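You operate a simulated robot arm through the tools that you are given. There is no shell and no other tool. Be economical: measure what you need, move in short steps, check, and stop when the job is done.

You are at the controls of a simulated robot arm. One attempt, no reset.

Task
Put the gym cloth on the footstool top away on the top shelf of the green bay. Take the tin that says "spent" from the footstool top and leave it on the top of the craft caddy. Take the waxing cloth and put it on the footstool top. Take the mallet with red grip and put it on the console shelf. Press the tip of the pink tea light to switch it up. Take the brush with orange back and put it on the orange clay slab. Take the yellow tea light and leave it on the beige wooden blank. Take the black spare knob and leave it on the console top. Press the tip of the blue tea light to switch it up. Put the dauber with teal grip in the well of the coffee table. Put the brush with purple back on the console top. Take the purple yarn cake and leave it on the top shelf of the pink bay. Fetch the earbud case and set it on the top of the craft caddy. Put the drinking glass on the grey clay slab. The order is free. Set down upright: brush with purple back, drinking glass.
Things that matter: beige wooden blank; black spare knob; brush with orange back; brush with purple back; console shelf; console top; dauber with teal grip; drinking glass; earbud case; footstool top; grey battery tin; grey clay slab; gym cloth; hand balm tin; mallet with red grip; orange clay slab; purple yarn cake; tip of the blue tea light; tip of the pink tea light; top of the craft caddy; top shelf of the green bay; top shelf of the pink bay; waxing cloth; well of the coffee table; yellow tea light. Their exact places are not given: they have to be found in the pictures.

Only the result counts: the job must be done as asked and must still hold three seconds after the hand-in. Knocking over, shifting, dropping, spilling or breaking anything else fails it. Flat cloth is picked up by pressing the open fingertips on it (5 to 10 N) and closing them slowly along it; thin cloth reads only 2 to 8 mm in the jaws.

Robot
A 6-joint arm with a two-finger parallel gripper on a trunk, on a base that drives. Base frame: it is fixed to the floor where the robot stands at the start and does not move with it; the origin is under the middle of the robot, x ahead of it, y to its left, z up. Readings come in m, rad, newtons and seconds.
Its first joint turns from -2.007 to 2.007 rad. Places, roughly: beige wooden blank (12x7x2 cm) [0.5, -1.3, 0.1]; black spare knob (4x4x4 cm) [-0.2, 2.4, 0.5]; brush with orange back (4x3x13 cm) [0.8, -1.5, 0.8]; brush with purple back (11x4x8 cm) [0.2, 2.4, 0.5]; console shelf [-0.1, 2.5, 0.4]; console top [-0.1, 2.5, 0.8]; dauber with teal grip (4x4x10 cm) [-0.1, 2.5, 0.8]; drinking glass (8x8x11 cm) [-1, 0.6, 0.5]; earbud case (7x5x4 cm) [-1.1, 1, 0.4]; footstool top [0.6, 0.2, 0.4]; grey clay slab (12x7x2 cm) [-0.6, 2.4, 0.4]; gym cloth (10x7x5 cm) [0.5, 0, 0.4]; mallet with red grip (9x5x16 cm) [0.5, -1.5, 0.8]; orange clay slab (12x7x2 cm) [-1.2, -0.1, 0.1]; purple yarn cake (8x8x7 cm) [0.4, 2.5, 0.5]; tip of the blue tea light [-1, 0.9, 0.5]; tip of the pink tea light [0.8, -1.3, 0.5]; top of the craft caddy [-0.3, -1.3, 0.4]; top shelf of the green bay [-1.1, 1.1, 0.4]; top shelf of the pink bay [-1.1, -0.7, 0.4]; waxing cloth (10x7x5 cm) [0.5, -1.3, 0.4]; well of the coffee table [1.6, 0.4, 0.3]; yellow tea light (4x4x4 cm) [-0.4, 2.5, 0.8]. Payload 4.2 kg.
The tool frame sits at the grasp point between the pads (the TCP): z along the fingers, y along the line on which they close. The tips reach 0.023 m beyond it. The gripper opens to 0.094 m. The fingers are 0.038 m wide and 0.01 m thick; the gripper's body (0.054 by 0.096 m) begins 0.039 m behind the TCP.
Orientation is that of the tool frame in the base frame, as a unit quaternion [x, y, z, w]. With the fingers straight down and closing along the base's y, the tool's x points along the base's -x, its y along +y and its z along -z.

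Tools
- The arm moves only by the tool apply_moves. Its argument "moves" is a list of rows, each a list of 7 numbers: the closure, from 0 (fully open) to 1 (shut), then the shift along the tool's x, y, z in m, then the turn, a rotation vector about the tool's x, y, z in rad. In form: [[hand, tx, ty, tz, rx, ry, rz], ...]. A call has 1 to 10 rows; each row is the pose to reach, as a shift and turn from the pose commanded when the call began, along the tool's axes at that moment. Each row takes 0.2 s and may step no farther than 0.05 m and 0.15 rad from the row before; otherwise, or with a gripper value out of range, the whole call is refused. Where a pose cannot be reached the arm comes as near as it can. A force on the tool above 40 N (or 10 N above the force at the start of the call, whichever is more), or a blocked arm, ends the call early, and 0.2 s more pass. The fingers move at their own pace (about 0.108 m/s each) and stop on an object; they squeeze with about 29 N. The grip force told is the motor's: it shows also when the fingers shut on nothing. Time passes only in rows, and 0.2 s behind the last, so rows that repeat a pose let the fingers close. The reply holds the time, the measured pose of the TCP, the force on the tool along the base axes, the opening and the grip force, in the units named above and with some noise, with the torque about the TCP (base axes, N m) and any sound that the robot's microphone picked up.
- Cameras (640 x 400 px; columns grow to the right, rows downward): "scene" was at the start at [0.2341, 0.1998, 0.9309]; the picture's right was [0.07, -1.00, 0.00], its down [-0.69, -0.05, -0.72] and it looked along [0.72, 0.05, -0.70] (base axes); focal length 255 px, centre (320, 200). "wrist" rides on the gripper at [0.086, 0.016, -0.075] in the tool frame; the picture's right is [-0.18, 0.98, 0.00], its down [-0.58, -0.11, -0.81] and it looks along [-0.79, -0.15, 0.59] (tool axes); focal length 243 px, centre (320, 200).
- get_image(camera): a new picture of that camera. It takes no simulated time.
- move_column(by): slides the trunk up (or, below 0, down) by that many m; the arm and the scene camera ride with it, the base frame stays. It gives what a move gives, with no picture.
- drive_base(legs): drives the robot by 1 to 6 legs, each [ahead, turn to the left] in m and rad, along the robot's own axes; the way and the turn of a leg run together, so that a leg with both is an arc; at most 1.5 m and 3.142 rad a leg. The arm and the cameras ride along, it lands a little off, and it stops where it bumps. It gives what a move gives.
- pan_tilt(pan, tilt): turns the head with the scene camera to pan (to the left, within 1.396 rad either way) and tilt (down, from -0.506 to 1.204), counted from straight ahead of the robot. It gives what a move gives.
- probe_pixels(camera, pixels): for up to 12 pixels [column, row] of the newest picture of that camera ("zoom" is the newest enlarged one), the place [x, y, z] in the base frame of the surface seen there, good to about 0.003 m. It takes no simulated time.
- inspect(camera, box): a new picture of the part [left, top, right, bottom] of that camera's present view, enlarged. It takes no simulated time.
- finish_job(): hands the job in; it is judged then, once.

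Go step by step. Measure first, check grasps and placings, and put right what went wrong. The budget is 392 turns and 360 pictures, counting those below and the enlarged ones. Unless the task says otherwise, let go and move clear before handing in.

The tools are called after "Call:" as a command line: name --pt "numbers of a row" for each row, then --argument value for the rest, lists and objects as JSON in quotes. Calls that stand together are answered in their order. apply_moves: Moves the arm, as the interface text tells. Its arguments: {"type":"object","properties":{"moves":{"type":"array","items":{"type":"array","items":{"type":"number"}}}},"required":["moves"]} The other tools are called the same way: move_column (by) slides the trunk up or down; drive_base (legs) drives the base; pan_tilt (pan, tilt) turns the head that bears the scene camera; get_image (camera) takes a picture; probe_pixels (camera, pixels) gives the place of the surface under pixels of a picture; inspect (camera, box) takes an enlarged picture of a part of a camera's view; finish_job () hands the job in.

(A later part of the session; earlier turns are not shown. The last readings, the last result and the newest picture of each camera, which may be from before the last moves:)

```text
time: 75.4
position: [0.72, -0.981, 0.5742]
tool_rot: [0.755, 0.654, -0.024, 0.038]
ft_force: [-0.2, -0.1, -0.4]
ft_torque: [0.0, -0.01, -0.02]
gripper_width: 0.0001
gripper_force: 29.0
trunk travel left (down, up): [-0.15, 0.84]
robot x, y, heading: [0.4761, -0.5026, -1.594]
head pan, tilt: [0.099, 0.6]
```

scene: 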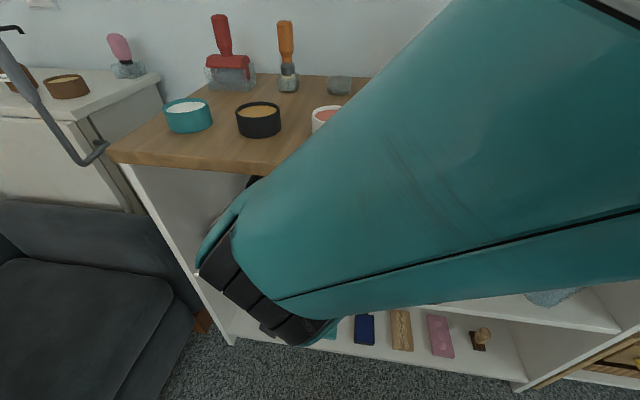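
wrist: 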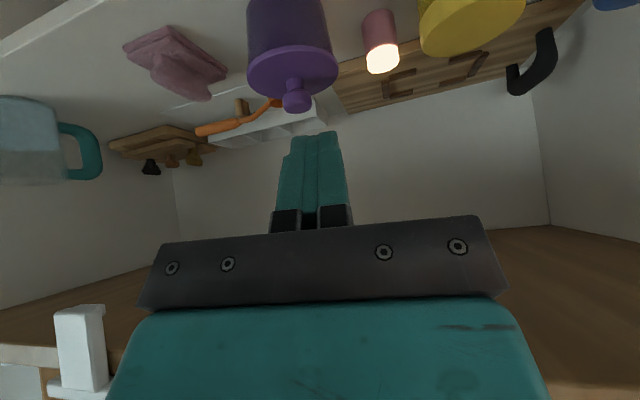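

Call:
apply_moves --pt "1 -0.02 0.01 -0.01 0 -0.12 -0.07" --pt "1 -0.04 0.02 -0.02 0 -0.26 -0.1" --pt "1 -0.05 0.03 -0.03 0 -0.4 -0.1" --pt "1 -0.05 0.035 -0.04 0 -0.54 -0.1" --pt "1 -0.05 0.035 -0.04 0 -0.67 -0.1" --pt "1 -0.05 0.035 -0.04 0 -0.8 -0.1" --pt "1 -0.05 0.035 -0.04 0 -0.8 -0.1"

Call:
get_image --camera "scene"

Call:
get_image --camera "wrist"

```text
time: 77.0
position: [0.7348, -1.0447, 0.6209]
tool_rot: [0.664, 0.612, -0.322, 0.285]
ft_force: [0.2, 0.0, -0.2]
ft_torque: [-0.02, 0.03, -0.02]
gripper_width: 0.0002
gripper_force: 28.8
trunk travel left (down, up): [-0.15, 0.84]
robot x, y, heading: [0.4707, -0.502, -1.591]
head pan, tilt: [0.099, 0.6]
```

```text
329 pictures are left
```

scene: 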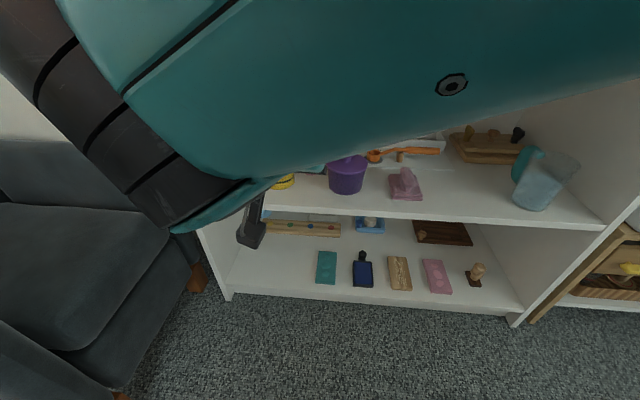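

```text
328 pictures are left
```

wrist: 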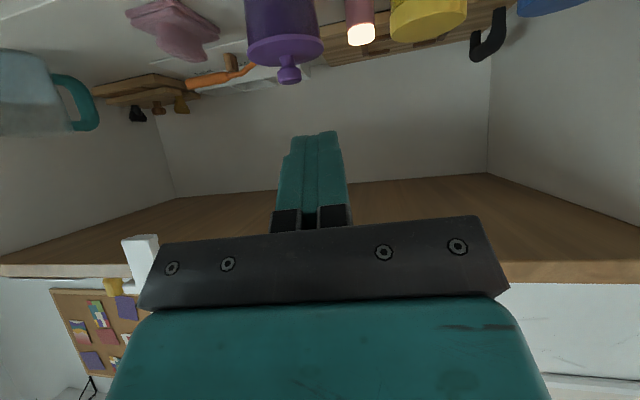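

The tilt is reached. I'll probe the light in the wrist view, with its flame at (361,35).

Call:
inspect --camera "wrist" --box '[300, 0, 460, 100]'

Call:
probe_pixels --camera "zoom" --pixels '[[244, 180], [244, 160], [244, 140], [244, 110], [244, 60], [195, 140], [295, 130], [195, 60], [300, 60], [240, 187], [200, 180]]'

```text
4.00 times, centred on (380, 50) of wrist
```

zoom: 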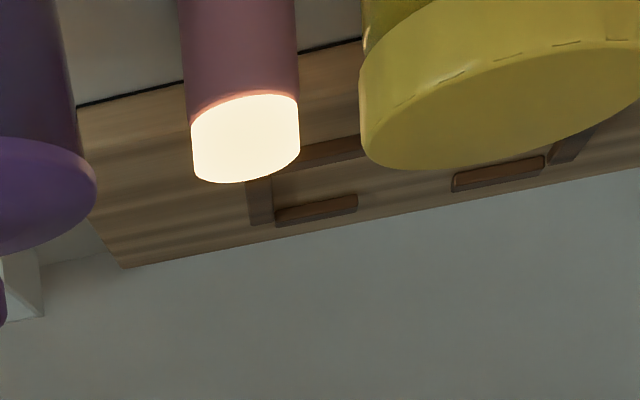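

```text
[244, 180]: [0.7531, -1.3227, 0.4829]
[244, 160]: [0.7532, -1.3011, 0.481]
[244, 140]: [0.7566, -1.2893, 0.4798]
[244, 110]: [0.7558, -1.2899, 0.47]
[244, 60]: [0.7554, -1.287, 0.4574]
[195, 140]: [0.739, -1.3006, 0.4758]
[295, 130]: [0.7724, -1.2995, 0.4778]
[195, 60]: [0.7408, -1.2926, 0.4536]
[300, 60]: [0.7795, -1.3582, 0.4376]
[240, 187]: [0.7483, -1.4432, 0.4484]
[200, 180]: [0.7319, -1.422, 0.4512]
```

The tip is at (0.7555,-1.306,0.482). Its neighbours are close, so I'll measure the purple and yellow lids for clearance.

Call:
get_image --camera "wrist"

Call:
probe_pixels --camera "wrist" --pixels '[[318, 45], [323, 35], [288, 75], [250, 50], [393, 28], [430, 38], [460, 10], [395, 10], [288, 55], [425, 30], [310, 53]]'

```text
326 pictures are left
```

wrist: 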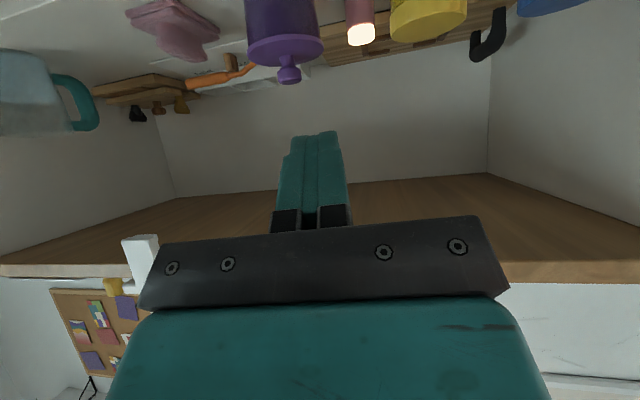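

```text
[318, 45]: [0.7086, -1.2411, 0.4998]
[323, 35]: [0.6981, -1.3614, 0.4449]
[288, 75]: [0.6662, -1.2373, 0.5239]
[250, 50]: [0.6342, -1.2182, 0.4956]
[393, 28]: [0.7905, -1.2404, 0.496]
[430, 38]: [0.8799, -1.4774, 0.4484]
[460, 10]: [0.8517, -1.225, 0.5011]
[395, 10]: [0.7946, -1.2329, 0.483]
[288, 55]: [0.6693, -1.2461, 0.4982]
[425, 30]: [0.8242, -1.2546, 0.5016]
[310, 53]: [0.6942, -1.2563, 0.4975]
```

The gap between the lids is only about 7 cm, while the body is 9.6 cm wide one way and 5.4 cm the other. I'll roll the gripper 90° so its narrow side fits, with the camera over the flat yellow lid.

Call:
apply_moves --pt "1 0 0 0 0 0 0.15" --pt "1 0 0 0 0 0 0.3" --pt "1 0 0 0 0 0 0.45" --pt "1 0 0 0 0 0 0.6" --pt "1 0 0 0 0 0 0.75" --pt "1 0 0 0 0 0 0.9" --pt "1 0 0 0 0 0 1.05" --pt "1 0 0 0 0 0 1.2" --pt "1 0 0 0 0 0 1.35" --pt "1 0 0 0 0 0 1.5"

Call:
get_image --camera "wrist"

```text
time: 79.2
position: [0.7376, -1.0426, 0.6199]
tool_rot: [0.903, -0.003, -0.04, 0.427]
ft_force: [-0.1, -0.3, 0.2]
ft_torque: [0.03, -0.02, 0.03]
gripper_width: 0.0
gripper_force: 28.9
trunk travel left (down, up): [-0.15, 0.84]
robot x, y, heading: [0.4746, -0.5012, -1.596]
head pan, tilt: [0.099, 0.6]
```

```text
325 pictures are left
```

wrist: 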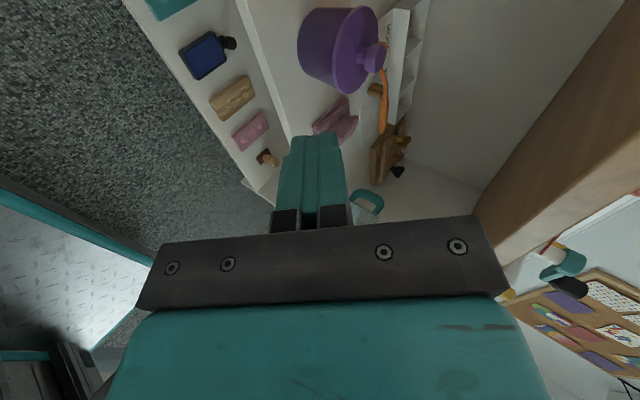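

The axis is tilted 0.89 rad with a slight yaw skew. I'll correct the yaw by about 0.1 rad first.

Call:
apply_moves --pt "1 0 0 0 -0.007 0.075 -0.061" --pt "1 0 0 0 -0.007 0.075 -0.061"

```text
time: 79.8
position: [0.7459, -1.0334, 0.6191]
tool_rot: [0.902, 0.054, -0.016, 0.428]
ft_force: [-0.1, 0.7, -0.7]
ft_torque: [0.0, 0.05, 0.0]
gripper_width: 0.0
gripper_force: 28.6
trunk travel left (down, up): [-0.15, 0.84]
robot x, y, heading: [0.4768, -0.5039, -1.593]
head pan, tilt: [0.099, 0.6]
```

Now I'll advance to hover just above the tea light.

Call:
apply_moves --pt "1 -0.0015 0.015 0.042 0 0 0" --pt "1 -0.003 0.03 0.084 0 0 0" --pt "1 -0.0044 0.045 0.126 0 0 0" --pt "1 -0.0059 0.06 0.168 0 0 0" --pt "1 -0.0074 0.075 0.21 0 0 0" --pt "1 -0.0088 0.0907 0.2519 0 0 0" --pt "1 -0.0088 0.0907 0.2519 0 0 0"

Call:
get_image --camera "scene"

Call:
get_image --camera "wrist"

```text
time: 81.4
position: [0.7542, -1.2839, 0.5315]
tool_rot: [0.902, 0.055, -0.016, 0.428]
ft_force: [-0.3, 0.4, 0.9]
ft_torque: [-0.03, 0.03, 0.0]
gripper_width: 0.0
gripper_force: 29.6
trunk travel left (down, up): [-0.15, 0.84]
robot x, y, heading: [0.4766, -0.5014, -1.595]
head pan, tilt: [0.099, 0.6]
```

```text
324 pictures are left
```

scene: 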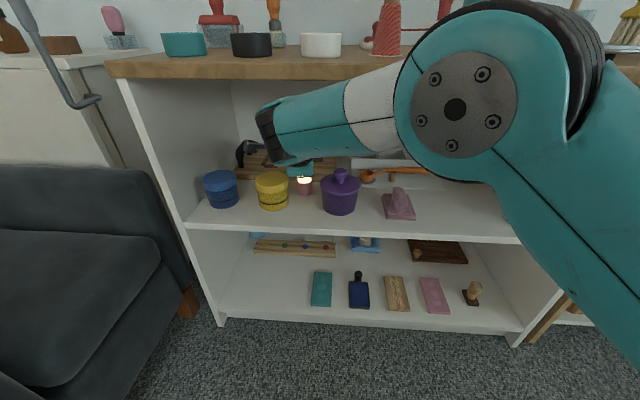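

```text
323 pictures are left
```

wrist: 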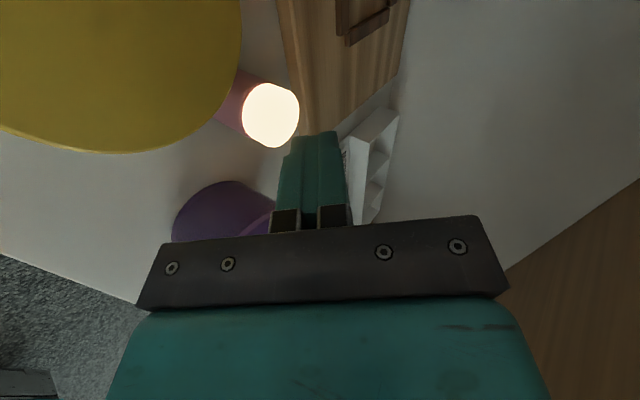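

The fingertips are right over the light. I'll press straight down gently.

Call:
apply_moves --pt "1 0.0011 -0.0115 0.0095 0 0 0" --pt "1 0.0016 -0.0169 0.0139 0 0 0" --pt "1 0.002 -0.02 0.0165 0 0 0" --pt "1 0.002 -0.02 0.0165 0 0 0"

Call:
get_image --camera "wrist"

```text
time: 82.4
position: [0.7533, -1.2859, 0.5046]
tool_rot: [0.902, 0.055, -0.016, 0.428]
ft_force: [0.1, 0.1, 0.0]
ft_torque: [0.02, 0.03, 0.02]
gripper_width: 0.0
gripper_force: 28.6
trunk travel left (down, up): [-0.15, 0.84]
robot x, y, heading: [0.4773, -0.5031, -1.593]
head pan, tilt: [0.099, 0.6]
```

```text
322 pictures are left
```

wrist: 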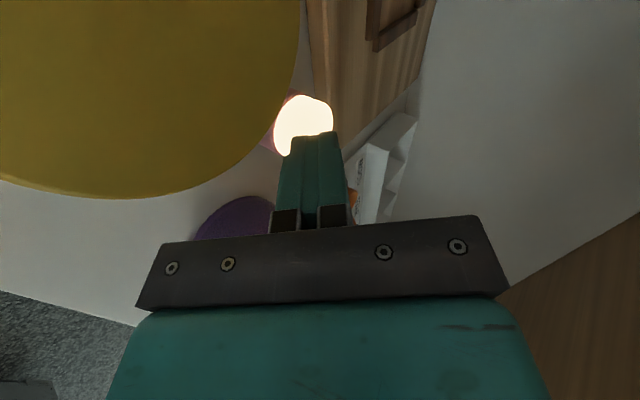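

Call:
apply_moves --pt "1 0.0001 -0.0015 0.0013 0 0 0" --pt "1 0.0002 -0.0031 0.0025 0 0 0" --pt "1 0.0003 -0.0046 0.0038 0 0 0" --pt "1 0.0004 -0.0062 0.005 0 0 0"

Call:
get_image --camera "wrist"

```text
time: 83.4
position: [0.7519, -1.285, 0.4969]
tool_rot: [0.902, 0.054, -0.015, 0.429]
ft_force: [-1.4, -0.1, 7.5]
ft_torque: [-0.11, -0.06, 0.01]
gripper_width: 0.0
gripper_force: 29.2
trunk travel left (down, up): [-0.15, 0.84]
robot x, y, heading: [0.4757, -0.4999, -1.592]
head pan, tilt: [0.099, 0.6]
heard: click
```

```text
321 pictures are left
```

wrist: 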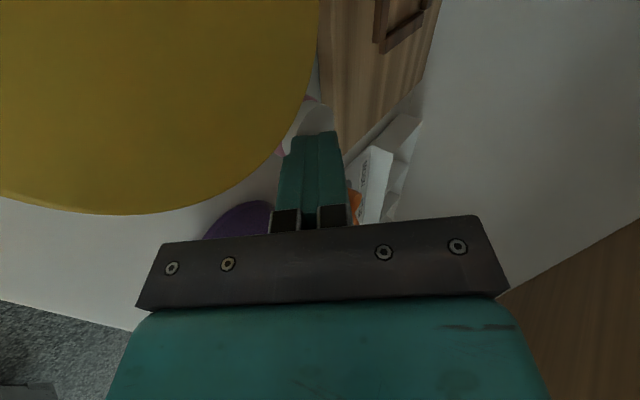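

A click was heard at 7.5 N. I'll release straight up and look at the light.

Call:
apply_moves --pt "1 -0.002 0.02 -0.016 0 0 0" --pt "1 -0.0029 0.03 -0.0247 0 0 0" --pt "1 -0.0029 0.03 -0.0247 0 0 0"

Call:
inspect --camera "scene" --box '[240, 130, 400, 230]'

Call:
get_image --camera "wrist"

```text
time: 84.2
position: [0.7527, -1.2854, 0.5349]
tool_rot: [0.902, 0.055, -0.016, 0.427]
ft_force: [-0.5, -0.4, 0.2]
ft_torque: [0.05, 0.02, -0.04]
gripper_width: 0.0
gripper_force: 29.5
trunk travel left (down, up): [-0.15, 0.84]
robot x, y, heading: [0.4756, -0.5013, -1.592]
head pan, tilt: [0.099, 0.6]
```

```text
4.00 times, centred on (320, 180) of scene
```

zoom: 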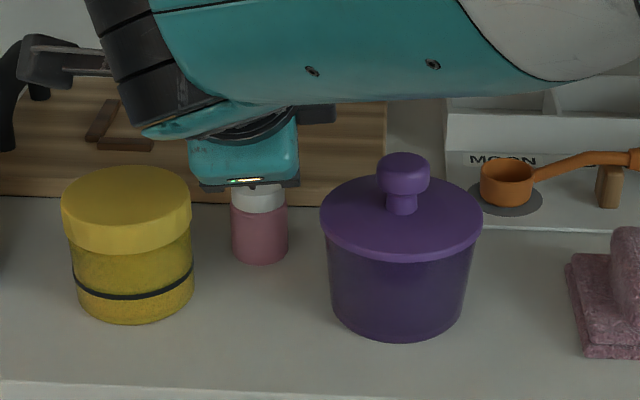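

```text
319 pictures are left
```

wrist: 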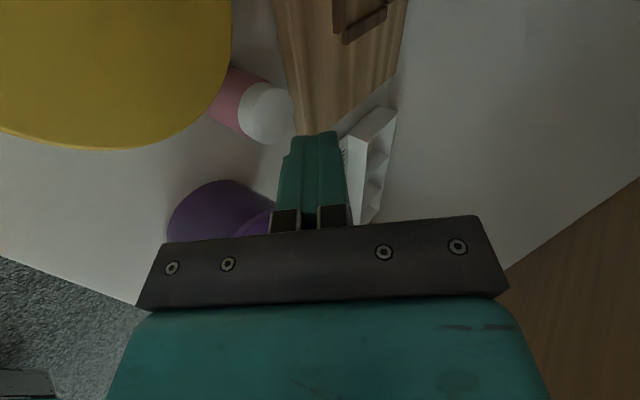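

The press toggled the glow off. To understand how it cycles, I'll press once more and watch the level.

Call:
apply_moves --pt "1 0.0019 -0.0195 0.0161 0 0 0" --pt "1 0.0025 -0.0254 0.0209 0 0 0" --pt "1 0.0027 -0.0277 0.0228 0 0 0" --pt "1 0.0029 -0.0298 0.0245 0 0 0"

Call:
apply_moves --pt "1 -0.002 0.02 -0.016 0 0 0" --pt "1 -0.0029 0.03 -0.0247 0 0 0" --pt "1 -0.0029 0.03 -0.0247 0 0 0"

Call:
get_image --camera "wrist"

```text
time: 85.2
position: [0.752, -1.286, 0.4984]
tool_rot: [0.901, 0.054, -0.015, 0.43]
ft_force: [0.7, -0.4, 5.6]
ft_torque: [-0.07, -0.09, 0.03]
gripper_width: 0.0
gripper_force: 28.6
trunk travel left (down, up): [-0.15, 0.84]
robot x, y, heading: [0.4755, -0.5028, -1.597]
head pan, tilt: [0.099, 0.6]
heard: click
```

```text
time: 86.0
position: [0.7512, -1.2858, 0.534]
tool_rot: [0.902, 0.054, -0.015, 0.428]
ft_force: [-0.7, 0.8, 0.7]
ft_torque: [0.0, 0.03, 0.01]
gripper_width: 0.0
gripper_force: 29.1
trunk travel left (down, up): [-0.15, 0.84]
robot x, y, heading: [0.4745, -0.5014, -1.595]
head pan, tilt: [0.099, 0.6]
```

```text
318 pictures are left
```

wrist: 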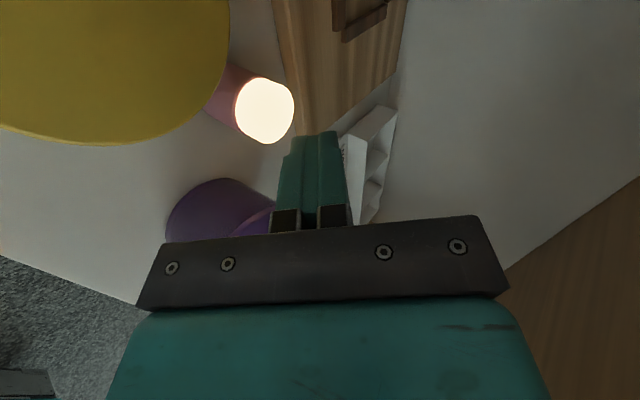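

It is lit again. I'll compare the brightness closely, then press again to see whether there are more levels.

Call:
inspect --camera "scene" --box '[240, 130, 400, 230]'

Call:
apply_moves --pt "1 0.0019 -0.0195 0.0161 0 0 0" --pt "1 0.0025 -0.0254 0.0209 0 0 0" --pt "1 0.0027 -0.0277 0.0228 0 0 0" --pt "1 0.0029 -0.0298 0.0245 0 0 0"

Call:
apply_moves --pt "1 -0.002 0.02 -0.016 0 0 0" --pt "1 -0.0029 0.03 -0.0247 0 0 0" --pt "1 -0.0029 0.03 -0.0247 0 0 0"

Call:
get_image --camera "wrist"

```text
4.00 times, centred on (320, 180) of scene
```

zoom: 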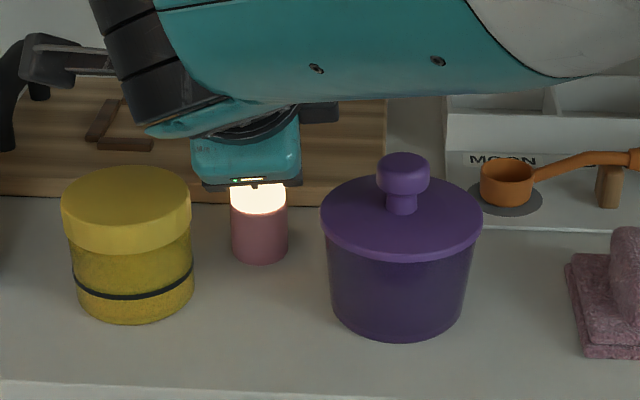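

```text
time: 87.0
position: [0.752, -1.2847, 0.499]
tool_rot: [0.901, 0.055, -0.015, 0.429]
ft_force: [1.3, 0.0, 3.9]
ft_torque: [-0.02, -0.1, 0.0]
gripper_width: 0.0
gripper_force: 29.5
trunk travel left (down, up): [-0.15, 0.84]
robot x, y, heading: [0.4769, -0.5002, -1.592]
head pan, tilt: [0.099, 0.6]
heard: click
```

```text
time: 87.8
position: [0.7516, -1.2832, 0.5341]
tool_rot: [0.902, 0.054, -0.016, 0.428]
ft_force: [0.9, 0.4, -0.1]
ft_torque: [-0.01, 0.01, -0.02]
gripper_width: 0.0
gripper_force: 29.8
trunk travel left (down, up): [-0.15, 0.84]
robot x, y, heading: [0.4753, -0.5016, -1.593]
head pan, tilt: [0.099, 0.6]
```

```text
316 pictures are left
```

wrist: 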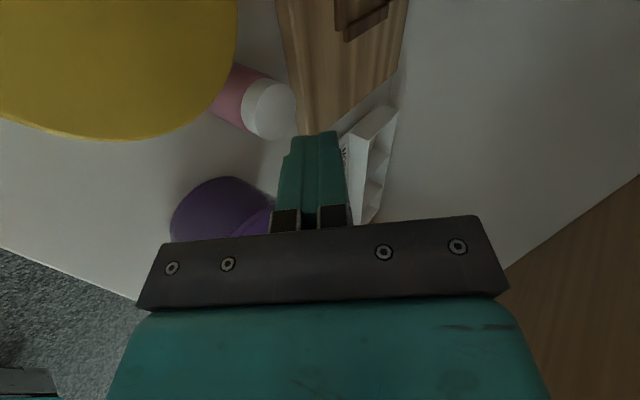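

It is a two-state toggle, and the light is now off, which is the net effect of one press. I'll retreat the way I came.

Call:
apply_moves --pt "0.5 0.0015 -0.015 -0.042 0 0 0" --pt "0.5 0.003 -0.03 -0.084 0 0 0" --pt "0 0.0044 -0.045 -0.126 0 0 0" --pt "0 0.0059 -0.06 -0.168 0 0 0" --pt "0 0.0074 -0.075 -0.21 0 0 0" --pt "0 0.0088 -0.0907 -0.2519 0 0 0"

```text
time: 89.2
position: [0.7362, -1.0386, 0.6233]
tool_rot: [0.902, 0.048, -0.019, 0.429]
ft_force: [0.5, -0.5, 0.2]
ft_torque: [0.02, 0.01, 0.02]
gripper_width: 0.0937
gripper_force: 0.0
trunk travel left (down, up): [-0.15, 0.84]
robot x, y, heading: [0.4735, -0.4985, -1.591]
head pan, tilt: [0.099, 0.6]
```

Now I'll roll back to close along x while moving across to the cloth.

Call:
apply_moves --pt "0 -0.021 0 0 0 0 -0.149" --pt "0 -0.042 0 0 0 0 -0.298" --pt "0 -0.063 0 0 0 0 -0.447" --pt "0 -0.084 0 0 0 0 -0.596" --pt "0 -0.105 0 0 0 0 -0.745" --pt "0 -0.126 0 0 0 0 -0.894" --pt "0 -0.147 0 0 0 0 -1.043" --pt "0 -0.168 0 0 0 0 -1.192" --pt "0 -0.189 0 0 0 0 -1.341" --pt "0 -0.21 0 0 0 0 -1.49"

Call:
get_image --camera "wrist"

Call:
get_image --camera "scene"

```text
time: 91.4
position: [0.5385, -1.0494, 0.642]
tool_rot: [0.625, 0.653, -0.301, 0.304]
ft_force: [0.3, -0.4, 0.2]
ft_torque: [0.03, 0.01, 0.0]
gripper_width: 0.0937
gripper_force: 0.1
trunk travel left (down, up): [-0.15, 0.84]
robot x, y, heading: [0.4788, -0.4997, -1.592]
head pan, tilt: [0.099, 0.6]
```

```text
315 pictures are left
```

wrist: 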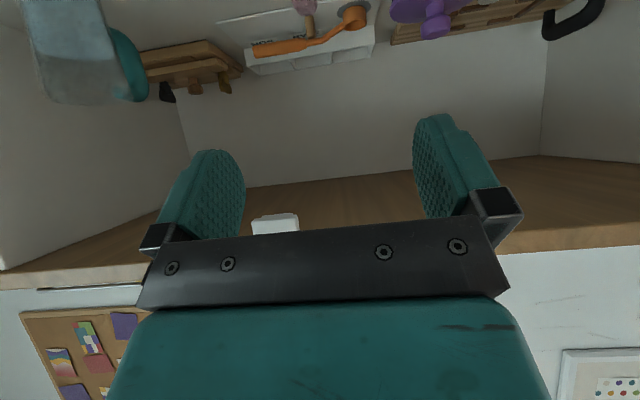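

```text
314 pictures are left
```

scene: 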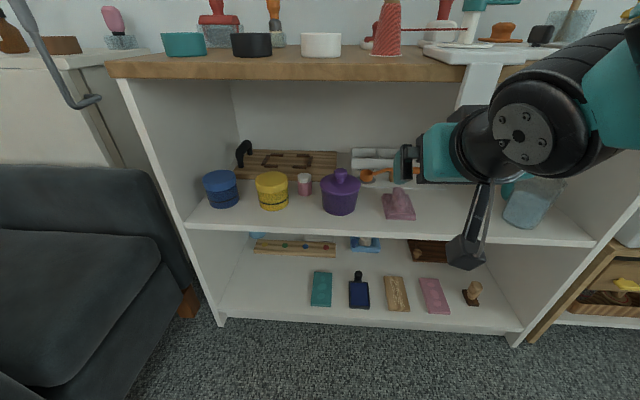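

I'll measure the cloth and the white hanging bracket at (480,85).

Call:
inspect --camera "scene" --box '[350, 170, 430, 220]'

Call:
probe_pixels --camera "zoom" --pixels '[[395, 160], [400, 250], [395, 300], [360, 280], [440, 280], [270, 230], [270, 350], [500, 340], [470, 210], [520, 390], [380, 380], [420, 200]]'

Call:
probe_pixels --camera "scene" --pixels '[[480, 85], [470, 100], [460, 75], [500, 70], [440, 55]]'

```text
8.00 times, centred on (390, 195) of scene
```

zoom: 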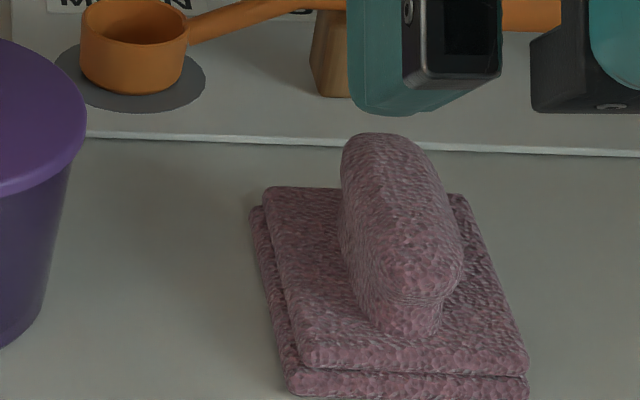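

```text
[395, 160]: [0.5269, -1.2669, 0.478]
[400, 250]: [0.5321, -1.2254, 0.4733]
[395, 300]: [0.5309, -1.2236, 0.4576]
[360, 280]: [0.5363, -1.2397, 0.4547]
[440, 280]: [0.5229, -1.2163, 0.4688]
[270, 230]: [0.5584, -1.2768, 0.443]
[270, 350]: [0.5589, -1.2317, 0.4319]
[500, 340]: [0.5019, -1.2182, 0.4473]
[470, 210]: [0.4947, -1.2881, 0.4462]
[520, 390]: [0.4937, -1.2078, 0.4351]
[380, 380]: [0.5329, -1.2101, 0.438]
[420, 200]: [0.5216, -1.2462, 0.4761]
```

```text
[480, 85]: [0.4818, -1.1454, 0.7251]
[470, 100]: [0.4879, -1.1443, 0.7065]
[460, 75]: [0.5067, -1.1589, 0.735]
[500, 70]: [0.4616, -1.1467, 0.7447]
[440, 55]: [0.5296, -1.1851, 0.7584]
```

The ridge is centred at x≈0.527, y≈-1.25, z 0.447–0.478. The straight line along the tool axis reaches it nearly directly, so I'll advance.

Call:
apply_moves --pt "0 0.002 -0.003 0.045 0 0 0" --pt "0 0.004 -0.006 0.09 0 0 0" --pt "0 0.006 -0.009 0.135 0 0 0" --pt "0 0.008 -0.012 0.18 0 0 0" --pt "0 0.01 -0.016 0.215 0 0 0" --pt "0 0.01 -0.017 0.23 0 0 0" --pt "0 0.01 -0.017 0.23 0 0 0"

Call:
get_image --camera "wrist"

Call:
inspect --camera "scene" --box '[340, 130, 500, 230]'

```text
time: 93.0
position: [0.5215, -1.2222, 0.487]
tool_rot: [0.626, 0.651, -0.302, 0.304]
ft_force: [-0.1, -0.1, -0.4]
ft_torque: [-0.01, 0.01, -0.01]
gripper_width: 0.0942
gripper_force: 0.1
trunk travel left (down, up): [-0.15, 0.84]
robot x, y, heading: [0.4769, -0.499, -1.592]
head pan, tilt: [0.099, 0.6]
```

```text
312 pictures are left
```

wrist: 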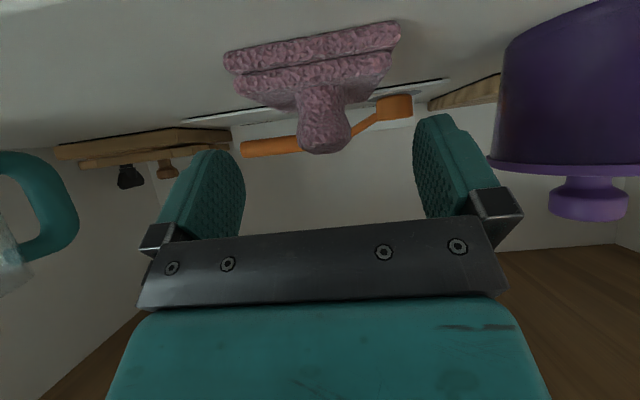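

```text
4.00 times, centred on (420, 180) of scene
```

zoom: 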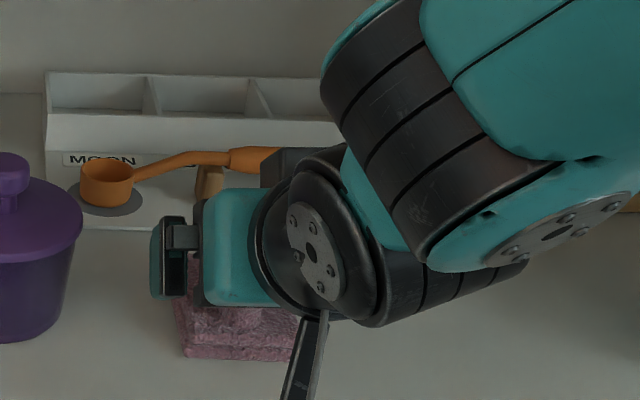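

The ridge is centred between the pads. I'll move the last 3.5 cm and close.

Call:
apply_moves --pt "0 0.001 0.003 0.02 0 0 0" --pt "0 0.002 0.004 0.035 0 0 0" --pt "0 0.002 0.004 0.035 0 0 0" --pt "0.4 0.002 0.004 0.035 0 0 0" --pt "0.7 0.002 0.004 0.035 0 0 0" --pt "1 0.002 0.004 0.035 0 0 0" --pt "1 0.002 0.004 0.035 0 0 0" --pt "1 0.002 0.004 0.035 0 0 0"

Call:
get_image --camera "wrist"

```text
time: 94.8
position: [0.5289, -1.2487, 0.4622]
tool_rot: [0.626, 0.652, -0.301, 0.304]
ft_force: [-0.2, -0.5, 1.4]
ft_torque: [-0.03, 0.04, -0.03]
gripper_width: 0.0665
gripper_force: 28.9
trunk travel left (down, up): [-0.15, 0.84]
robot x, y, heading: [0.4762, -0.5038, -1.591]
head pan, tilt: [0.099, 0.6]
```

```text
310 pictures are left
```

wrist: 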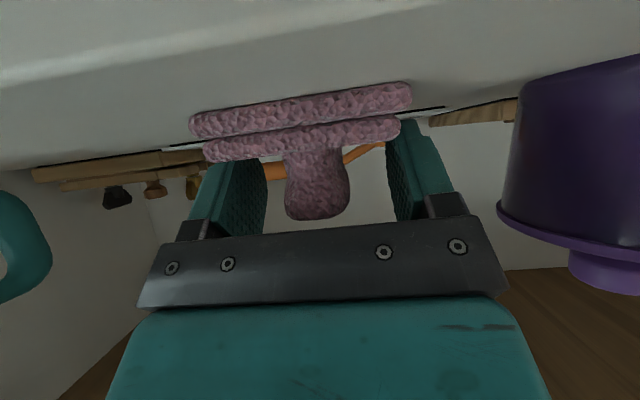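

The fingers closed at 0.0665, on the slab's sides rather than the ridge. I'll reopen, back off 1.3 cm and close on the ridge.

Call:
apply_moves --pt "0.1 0 0 0 0 0 0" --pt "0 0 0 0 0 0 0" --pt "0 -0.006 0 -0.01 0 0 0" --pt "0 -0.006 0 -0.01 0 0 0" --pt "0.4 -0.006 0 -0.01 0 0 0" --pt "0.7 -0.006 0 -0.01 0 0 0" --pt "1 -0.006 0 -0.01 0 0 0" --pt "1 -0.006 0 -0.01 0 0 0" --pt "1 -0.006 0 -0.01 0 0 0"

Call:
get_image --camera "wrist"

```text
time: 96.8
position: [0.5297, -1.245, 0.4737]
tool_rot: [0.626, 0.652, -0.301, 0.305]
ft_force: [-0.3, 0.3, 0.2]
ft_torque: [-0.01, 0.01, 0.01]
gripper_width: 0.0628
gripper_force: 29.3
trunk travel left (down, up): [-0.15, 0.84]
robot x, y, heading: [0.4758, -0.5008, -1.592]
head pan, tilt: [0.099, 0.6]
```

```text
309 pictures are left
```

wrist: 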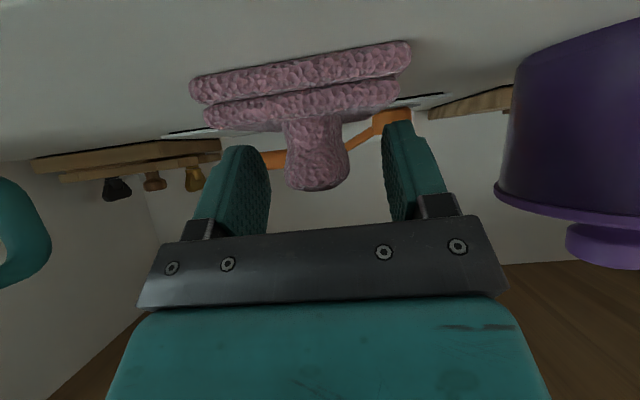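

The lower tip corners still catch the slab edges. I'll open and rise another 11 mm, then close on the ridge.

Call:
apply_moves --pt "0.1 0 0 0 0 0 0" --pt "0 0 0 0 0 0 0" --pt "0 -0.0085 0 -0.007 0 0 0" --pt "0 -0.0085 0 -0.007 0 0 0" --pt "0.4 -0.0085 0 -0.007 0 0 0" --pt "0.7 -0.0085 0 -0.007 0 0 0" --pt "1 -0.0085 0 -0.007 0 0 0" --pt "1 -0.0085 0 -0.007 0 0 0" --pt "1 -0.0085 0 -0.007 0 0 0"

Call:
get_image --camera "wrist"

```text
time: 98.8
position: [0.53, -1.2446, 0.4851]
tool_rot: [0.627, 0.651, -0.303, 0.304]
ft_force: [1.4, 0.2, 0.9]
ft_torque: [-0.02, -0.11, 0.0]
gripper_width: 0.0276
gripper_force: 28.7
trunk travel left (down, up): [-0.15, 0.84]
robot x, y, heading: [0.4757, -0.503, -1.592]
head pan, tilt: [0.099, 0.6]
```

```text
308 pictures are left
```

wrist: 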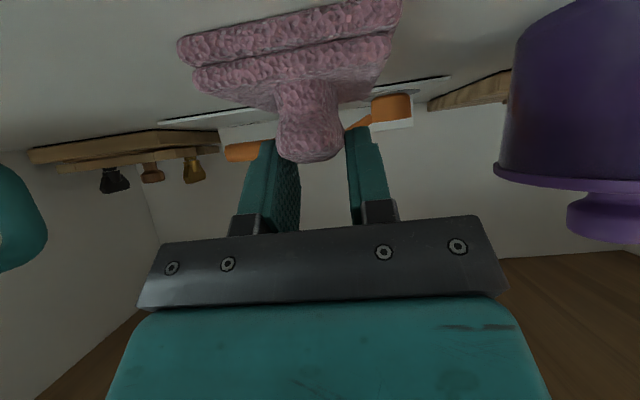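

It now grips the ridge (0.028). I'll lift and retreat along the tool axis.

Call:
apply_moves --pt "1 -0.0155 0 -0.0127 0 0 0" --pt "1 -0.031 0 -0.025 0 0 0" --pt "1 -0.031 0 -0.07 0 0 0" --pt "1 -0.031 0 -0.115 0 0 0" --pt "1 -0.031 0 -0.16 0 0 0" --pt "1 -0.031 0 -0.205 0 0 0" --pt "1 -0.031 0 -0.24 0 0 0"

Call:
get_image --camera "wrist"

```text
time: 100.4
position: [0.5252, -1.077, 0.66]
tool_rot: [0.627, 0.652, -0.301, 0.304]
ft_force: [0.0, -0.9, -0.1]
ft_torque: [-0.02, -0.04, -0.01]
gripper_width: 0.0272
gripper_force: 29.3
trunk travel left (down, up): [-0.15, 0.84]
robot x, y, heading: [0.4727, -0.5019, -1.592]
head pan, tilt: [0.099, 0.6]
```

```text
307 pictures are left
```

wrist: 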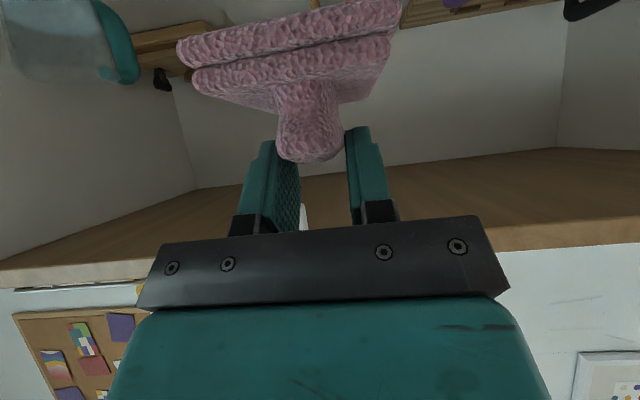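

The cloth is held securely. I'll retract the arm a bit, roll forward to get turning room from the footstool, and turn 180° to the right.

Call:
apply_moves --pt "1 0.02 0 -0.035 0 0 0" --pt "1 0.04 0 -0.07 0 0 0" --pt "1 0.06 0 -0.105 0 0 0" --pt "1 0.07 0 -0.13 0 0 0"

```text
time: 101.4
position: [0.546, -0.9371, 0.6824]
tool_rot: [0.627, 0.65, -0.304, 0.304]
ft_force: [0.0, 0.2, -0.8]
ft_torque: [0.03, -0.02, -0.04]
gripper_width: 0.0273
gripper_force: 29.2
out of reach, approached as far as the arm can: row 3, 4
trunk travel left (down, up): [-0.15, 0.84]
robot x, y, heading: [0.4752, -0.5008, -1.593]
head pan, tilt: [0.099, 0.6]
```

Call:
drive_base --legs '[[0.12, 0], [0, -3.1]]'

Call:
pan_tilt --pan 0.1 --tilt 0.8

Call:
get_image --camera "scene"

```text
time: 109.8
position: [0.3622, -0.1918, 0.6819]
tool_rot: [0.678, -0.597, -0.317, -0.289]
ft_force: [1.0, -0.4, -0.6]
ft_torque: [0.02, -0.01, -0.02]
gripper_width: 0.0271
gripper_force: 29.3
trunk travel left (down, up): [-0.15, 0.84]
robot x, y, heading: [0.4703, -0.6194, 1.641]
head pan, tilt: [0.099, 0.6]
```

```text
time: 110.5
position: [0.363, -0.1916, 0.6822]
tool_rot: [0.679, -0.596, -0.317, -0.289]
ft_force: [0.7, -0.1, -0.4]
ft_torque: [0.03, 0.01, 0.01]
gripper_width: 0.0271
gripper_force: 28.6
trunk travel left (down, up): [-0.15, 0.84]
robot x, y, heading: [0.4712, -0.6207, 1.633]
head pan, tilt: [0.099, 0.799]
```

```text
306 pictures are left
```

scene: 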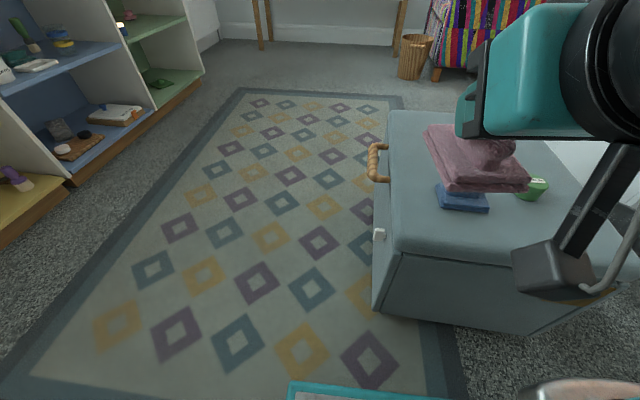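

I'll roll 0.12 m closer to the footstool.

Call:
drive_base --legs '[[0.12, 0]]'

```text
time: 111.8
position: [0.3536, -0.0724, 0.6815]
tool_rot: [0.679, -0.595, -0.317, -0.289]
ft_force: [0.4, 0.4, -0.7]
ft_torque: [0.0, -0.05, -0.05]
gripper_width: 0.0272
gripper_force: 29.6
trunk travel left (down, up): [-0.15, 0.84]
robot x, y, heading: [0.4661, -0.4984, 1.639]
head pan, tilt: [0.099, 0.799]
```

Now I'll move over the free spot at about (0.47, 0.19).

Call:
apply_moves --pt "1 -0.0085 -0.021 0.038 0 0 0" --pt "1 -0.017 -0.042 0.077 0 0 0" --pt "1 -0.0255 -0.0625 0.115 0 0 0" --pt "1 -0.034 -0.083 0.153 0 0 0" --pt "1 -0.0425 -0.104 0.192 0 0 0" --pt "1 -0.051 -0.125 0.23 0 0 0" --pt "1 -0.0594 -0.1458 0.2685 0 0 0" --pt "1 -0.0594 -0.1458 0.2685 0 0 0"

Call:
get_image --camera "scene"

```text
time: 113.6
position: [0.4708, 0.1908, 0.5611]
tool_rot: [0.679, -0.596, -0.317, -0.289]
ft_force: [-0.3, -0.5, -0.4]
ft_torque: [-0.01, 0.04, -0.01]
gripper_width: 0.027
gripper_force: 28.8
out of reach, approached as far as the arm can: row 1
trunk travel left (down, up): [-0.15, 0.84]
robot x, y, heading: [0.4624, -0.5005, 1.637]
head pan, tilt: [0.099, 0.799]
```

```text
305 pictures are left
```

scene: 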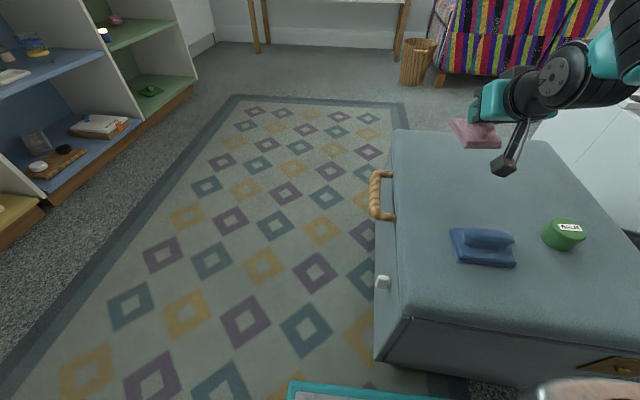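

Call:
apply_moves --pt "1 0.035 0.0007 0.0285 0 0 0" --pt "1 0.062 0.0012 0.0504 0 0 0" --pt "1 0.074 0.0014 0.06 0 0 0" --pt "1 0.081 0.0016 0.066 0 0 0" --pt "1 0.081 0.0016 0.066 0 0 0"

Call:
get_image --camera "wrist"

Call:
inspect --camera "scene" --box '[400, 80, 560, 180]'

```text
time: 114.8
position: [0.4699, 0.1895, 0.458]
tool_rot: [0.679, -0.596, -0.317, -0.289]
ft_force: [-0.3, -0.8, -1.3]
ft_torque: [0.01, 0.0, 0.0]
gripper_width: 0.0271
gripper_force: 29.6
trunk travel left (down, up): [-0.15, 0.84]
robot x, y, heading: [0.465, -0.4986, 1.635]
head pan, tilt: [0.099, 0.799]
```

```text
304 pictures are left
```

wrist: 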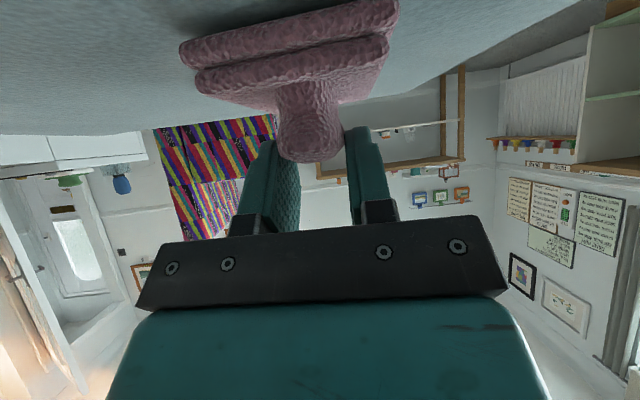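

```text
4.00 times, centred on (480, 130) of scene
```

zoom: 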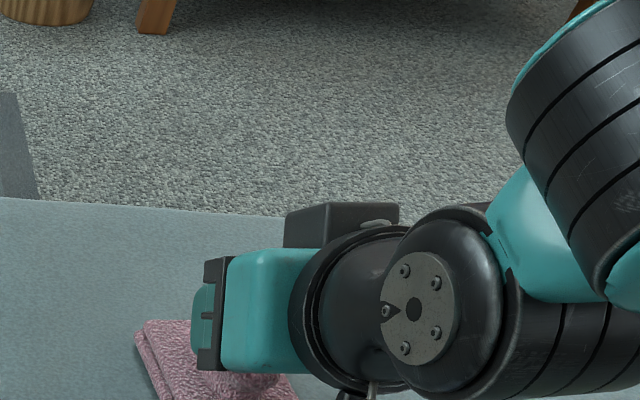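

I'm about 3–5 mm above the footstool. I'll lower gently until contact.

Call:
apply_moves --pt "1 0.0015 0 0.0013 0 0 0" --pt "1 0.0031 0 0.0025 0 0 0" --pt "1 0.0046 0 0.0038 0 0 0"

```text
time: 115.6
position: [0.4707, 0.1902, 0.4539]
tool_rot: [0.677, -0.595, -0.321, -0.291]
ft_force: [4.5, -7.5, 31.5]
ft_torque: [-0.16, 0.01, 0.02]
gripper_width: 0.0277
gripper_force: 29.3
trunk travel left (down, up): [-0.15, 0.84]
robot x, y, heading: [0.4655, -0.5047, 1.637]
head pan, tilt: [0.099, 0.799]
```

Firm contact. I'll ease up 1 mm, open, and retreat along the tool axis.

Call:
apply_moves --pt "1 -0.002 0 -0.0016 0 0 0" --pt "0.6 -0.002 0 -0.0016 0 0 0" --pt "0.2 -0.002 0 -0.0016 0 0 0" --pt "0 -0.002 0 -0.0016 0 0 0" --pt "0 -0.002 0 -0.0016 0 0 0" --pt "0 -0.012 0 -0.03 0 0 0" --pt "0 -0.02 0 -0.075 0 0 0" --pt "0 -0.03 0 -0.12 0 0 0"

Call:
get_image --camera "scene"

Call:
get_image --camera "wrist"

```text
time: 117.4
position: [0.4806, 0.1121, 0.5506]
tool_rot: [0.679, -0.597, -0.317, -0.288]
ft_force: [1.2, -0.5, -1.2]
ft_torque: [-0.01, 0.02, -0.01]
gripper_width: 0.094
gripper_force: 0.0
trunk travel left (down, up): [-0.15, 0.84]
robot x, y, heading: [0.4658, -0.503, 1.635]
head pan, tilt: [0.099, 0.799]
```

```text
302 pictures are left
```

scene: 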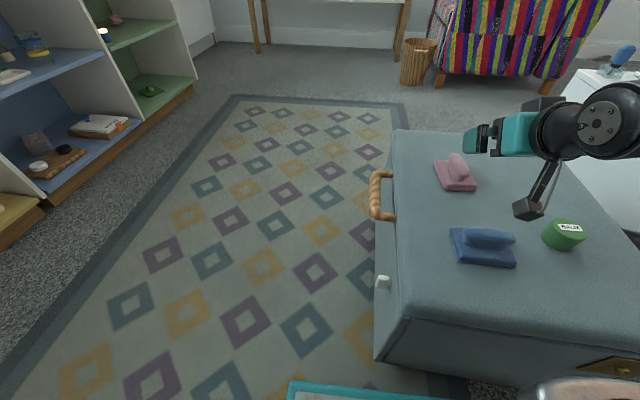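

```text
301 pictures are left
```

wrist: 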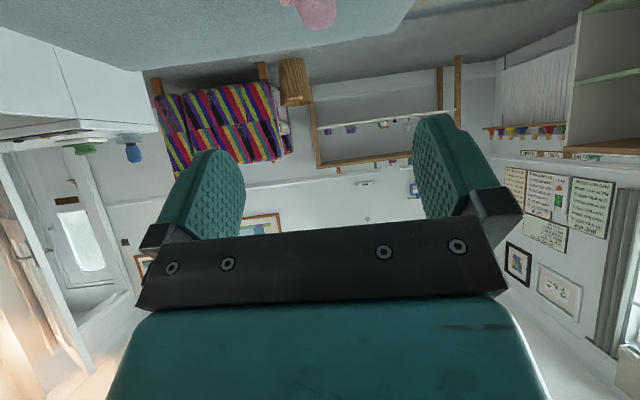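

The waxing cloth lies on the footstool. For the gym cloth I'll approach from the -x side: raise the arm, reverse, and drive round.

Call:
apply_moves --pt "0 -0.03 0 -0.03 0 0 0" --pt "0 -0.06 0 -0.06 0 0 0" --pt "0 -0.08 0 -0.09 0 0 0"

Call:
drive_base --legs '[[-0.15, 0], [0, 1.03], [0.87, 0], [0, -2.665]]'

Call:
pan_tilt --pan 0.1 --tilt 0.7

Call:
get_image --camera "scene"

```text
time: 118.2
position: [0.4794, 0.0912, 0.6683]
tool_rot: [0.679, -0.596, -0.317, -0.289]
ft_force: [0.2, -0.3, 0.3]
ft_torque: [0.04, -0.01, 0.05]
gripper_width: 0.094
gripper_force: 0.1
trunk travel left (down, up): [-0.15, 0.84]
robot x, y, heading: [0.4628, -0.5013, 1.637]
head pan, tilt: [0.099, 0.799]
```

```text
time: 132.5
position: [0.2873, -0.2482, 0.6679]
tool_rot: [-0.077, 0.9, 0.03, 0.428]
ft_force: [0.0, 0.2, -0.6]
ft_torque: [-0.02, 0.02, 0.0]
gripper_width: 0.0938
gripper_force: 0.1
trunk travel left (down, up): [-0.15, 0.84]
robot x, y, heading: [-0.3034, -0.2572, 0.113]
head pan, tilt: [0.099, 0.799]
```

```text
time: 133.1
position: [0.2874, -0.247, 0.6666]
tool_rot: [-0.077, 0.9, 0.029, 0.428]
ft_force: [0.3, 0.4, 0.2]
ft_torque: [-0.03, -0.01, 0.01]
gripper_width: 0.0937
gripper_force: 0.1
trunk travel left (down, up): [-0.15, 0.84]
robot x, y, heading: [-0.3016, -0.2556, 0.114]
head pan, tilt: [0.099, 0.7]
```

```text
300 pictures are left
```

scene: 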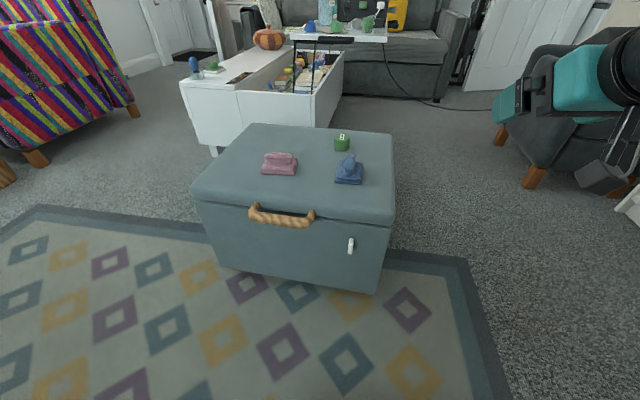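

Now I'll measure the gym cloth ridge at (349,168).

Call:
inspect --camera "scene" --box '[318, 145, 382, 185]'

Call:
probe_pixels --camera "zoom" --pixels '[[335, 110], [300, 180], [310, 200], [285, 190], [330, 190], [340, 130], [180, 330], [450, 360], [460, 220], [200, 220], [310, 260], [320, 150]]'

```text
10.00 times, centred on (350, 165) of scene
```

zoom: 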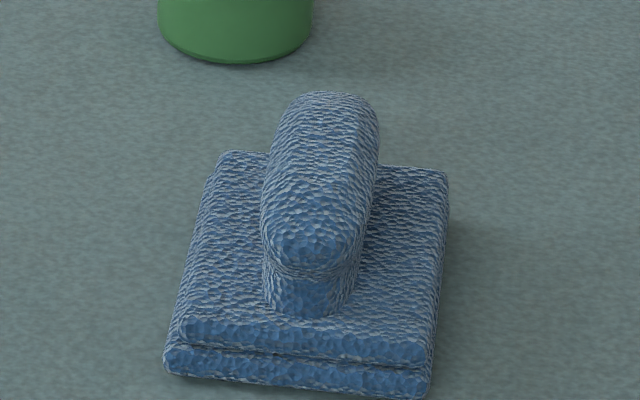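

```text
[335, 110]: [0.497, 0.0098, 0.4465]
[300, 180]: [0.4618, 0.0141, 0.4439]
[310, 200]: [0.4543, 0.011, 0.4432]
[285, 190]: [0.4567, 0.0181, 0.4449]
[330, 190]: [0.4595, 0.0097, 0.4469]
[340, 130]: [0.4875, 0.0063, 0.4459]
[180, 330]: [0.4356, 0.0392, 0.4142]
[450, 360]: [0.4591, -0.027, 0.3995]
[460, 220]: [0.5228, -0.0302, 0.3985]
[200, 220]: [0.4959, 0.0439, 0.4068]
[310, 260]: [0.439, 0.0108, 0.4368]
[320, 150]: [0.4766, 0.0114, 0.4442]
```

The ridge runs along x at y≈0.010, top z 0.446. I'll roll forward 0.2 m and correct the tool yaw.

Call:
drive_base --legs '[[0.18, 0]]'

Call:
apply_moves --pt "0 0 0.03 0 0.07 0.001 0.06" --pt "0 0 0.07 0 0.147 0.002 0.12" --pt "0 0 0.11 0 0.147 0.002 0.12" --pt "0 0 0.11 0 0.147 0.002 0.12"

```text
time: 134.7
position: [0.4707, -0.2285, 0.6692]
tool_rot: [-0.077, 0.9, 0.03, 0.428]
ft_force: [-0.4, -0.4, 0.8]
ft_torque: [-0.02, 0.0, 0.0]
gripper_width: 0.0941
gripper_force: 0.1
trunk travel left (down, up): [-0.15, 0.84]
robot x, y, heading: [-0.1216, -0.2348, 0.108]
head pan, tilt: [0.099, 0.7]
```

```text
time: 135.7
position: [0.4537, -0.1206, 0.6647]
tool_rot: [0.009, 0.903, -0.012, 0.43]
ft_force: [-0.1, -0.4, 0.0]
ft_torque: [-0.01, -0.01, -0.02]
gripper_width: 0.0939
gripper_force: 0.1
trunk travel left (down, up): [-0.15, 0.84]
robot x, y, heading: [-0.1217, -0.2392, 0.105]
head pan, tilt: [0.099, 0.7]
```

Call:
apply_moves --pt "0 0.03 0.027 0.01 0 0 0" --pt "0 0.06 0.054 0.02 0 0 0" --pt "0 0.09 0.08 0.03 0 0 0" --pt "0 0.12 0.107 0.04 0 0 0" --pt "0 0.15 0.134 0.048 0 0 0" --pt "0 0.15 0.134 0.048 0 0 0"

Call:
get_image --camera "wrist"

```text
time: 137.1
position: [0.3982, 0.0142, 0.5195]
tool_rot: [0.01, 0.903, -0.012, 0.429]
ft_force: [0.7, 1.1, -0.9]
ft_torque: [0.03, 0.01, -0.01]
gripper_width: 0.0941
gripper_force: 0.0
trunk travel left (down, up): [-0.15, 0.84]
robot x, y, heading: [-0.1207, -0.234, 0.105]
head pan, tilt: [0.099, 0.7]
```

```text
298 pictures are left
```

wrist: 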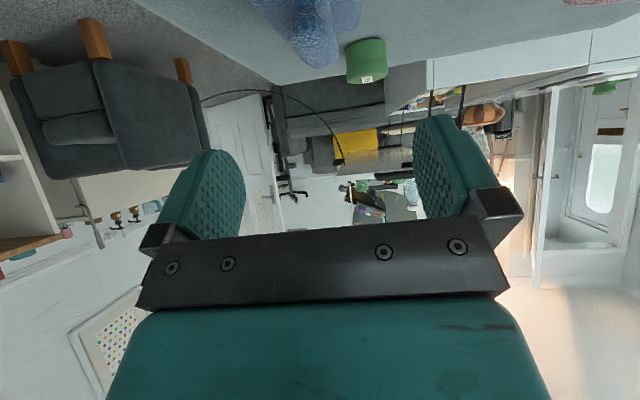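

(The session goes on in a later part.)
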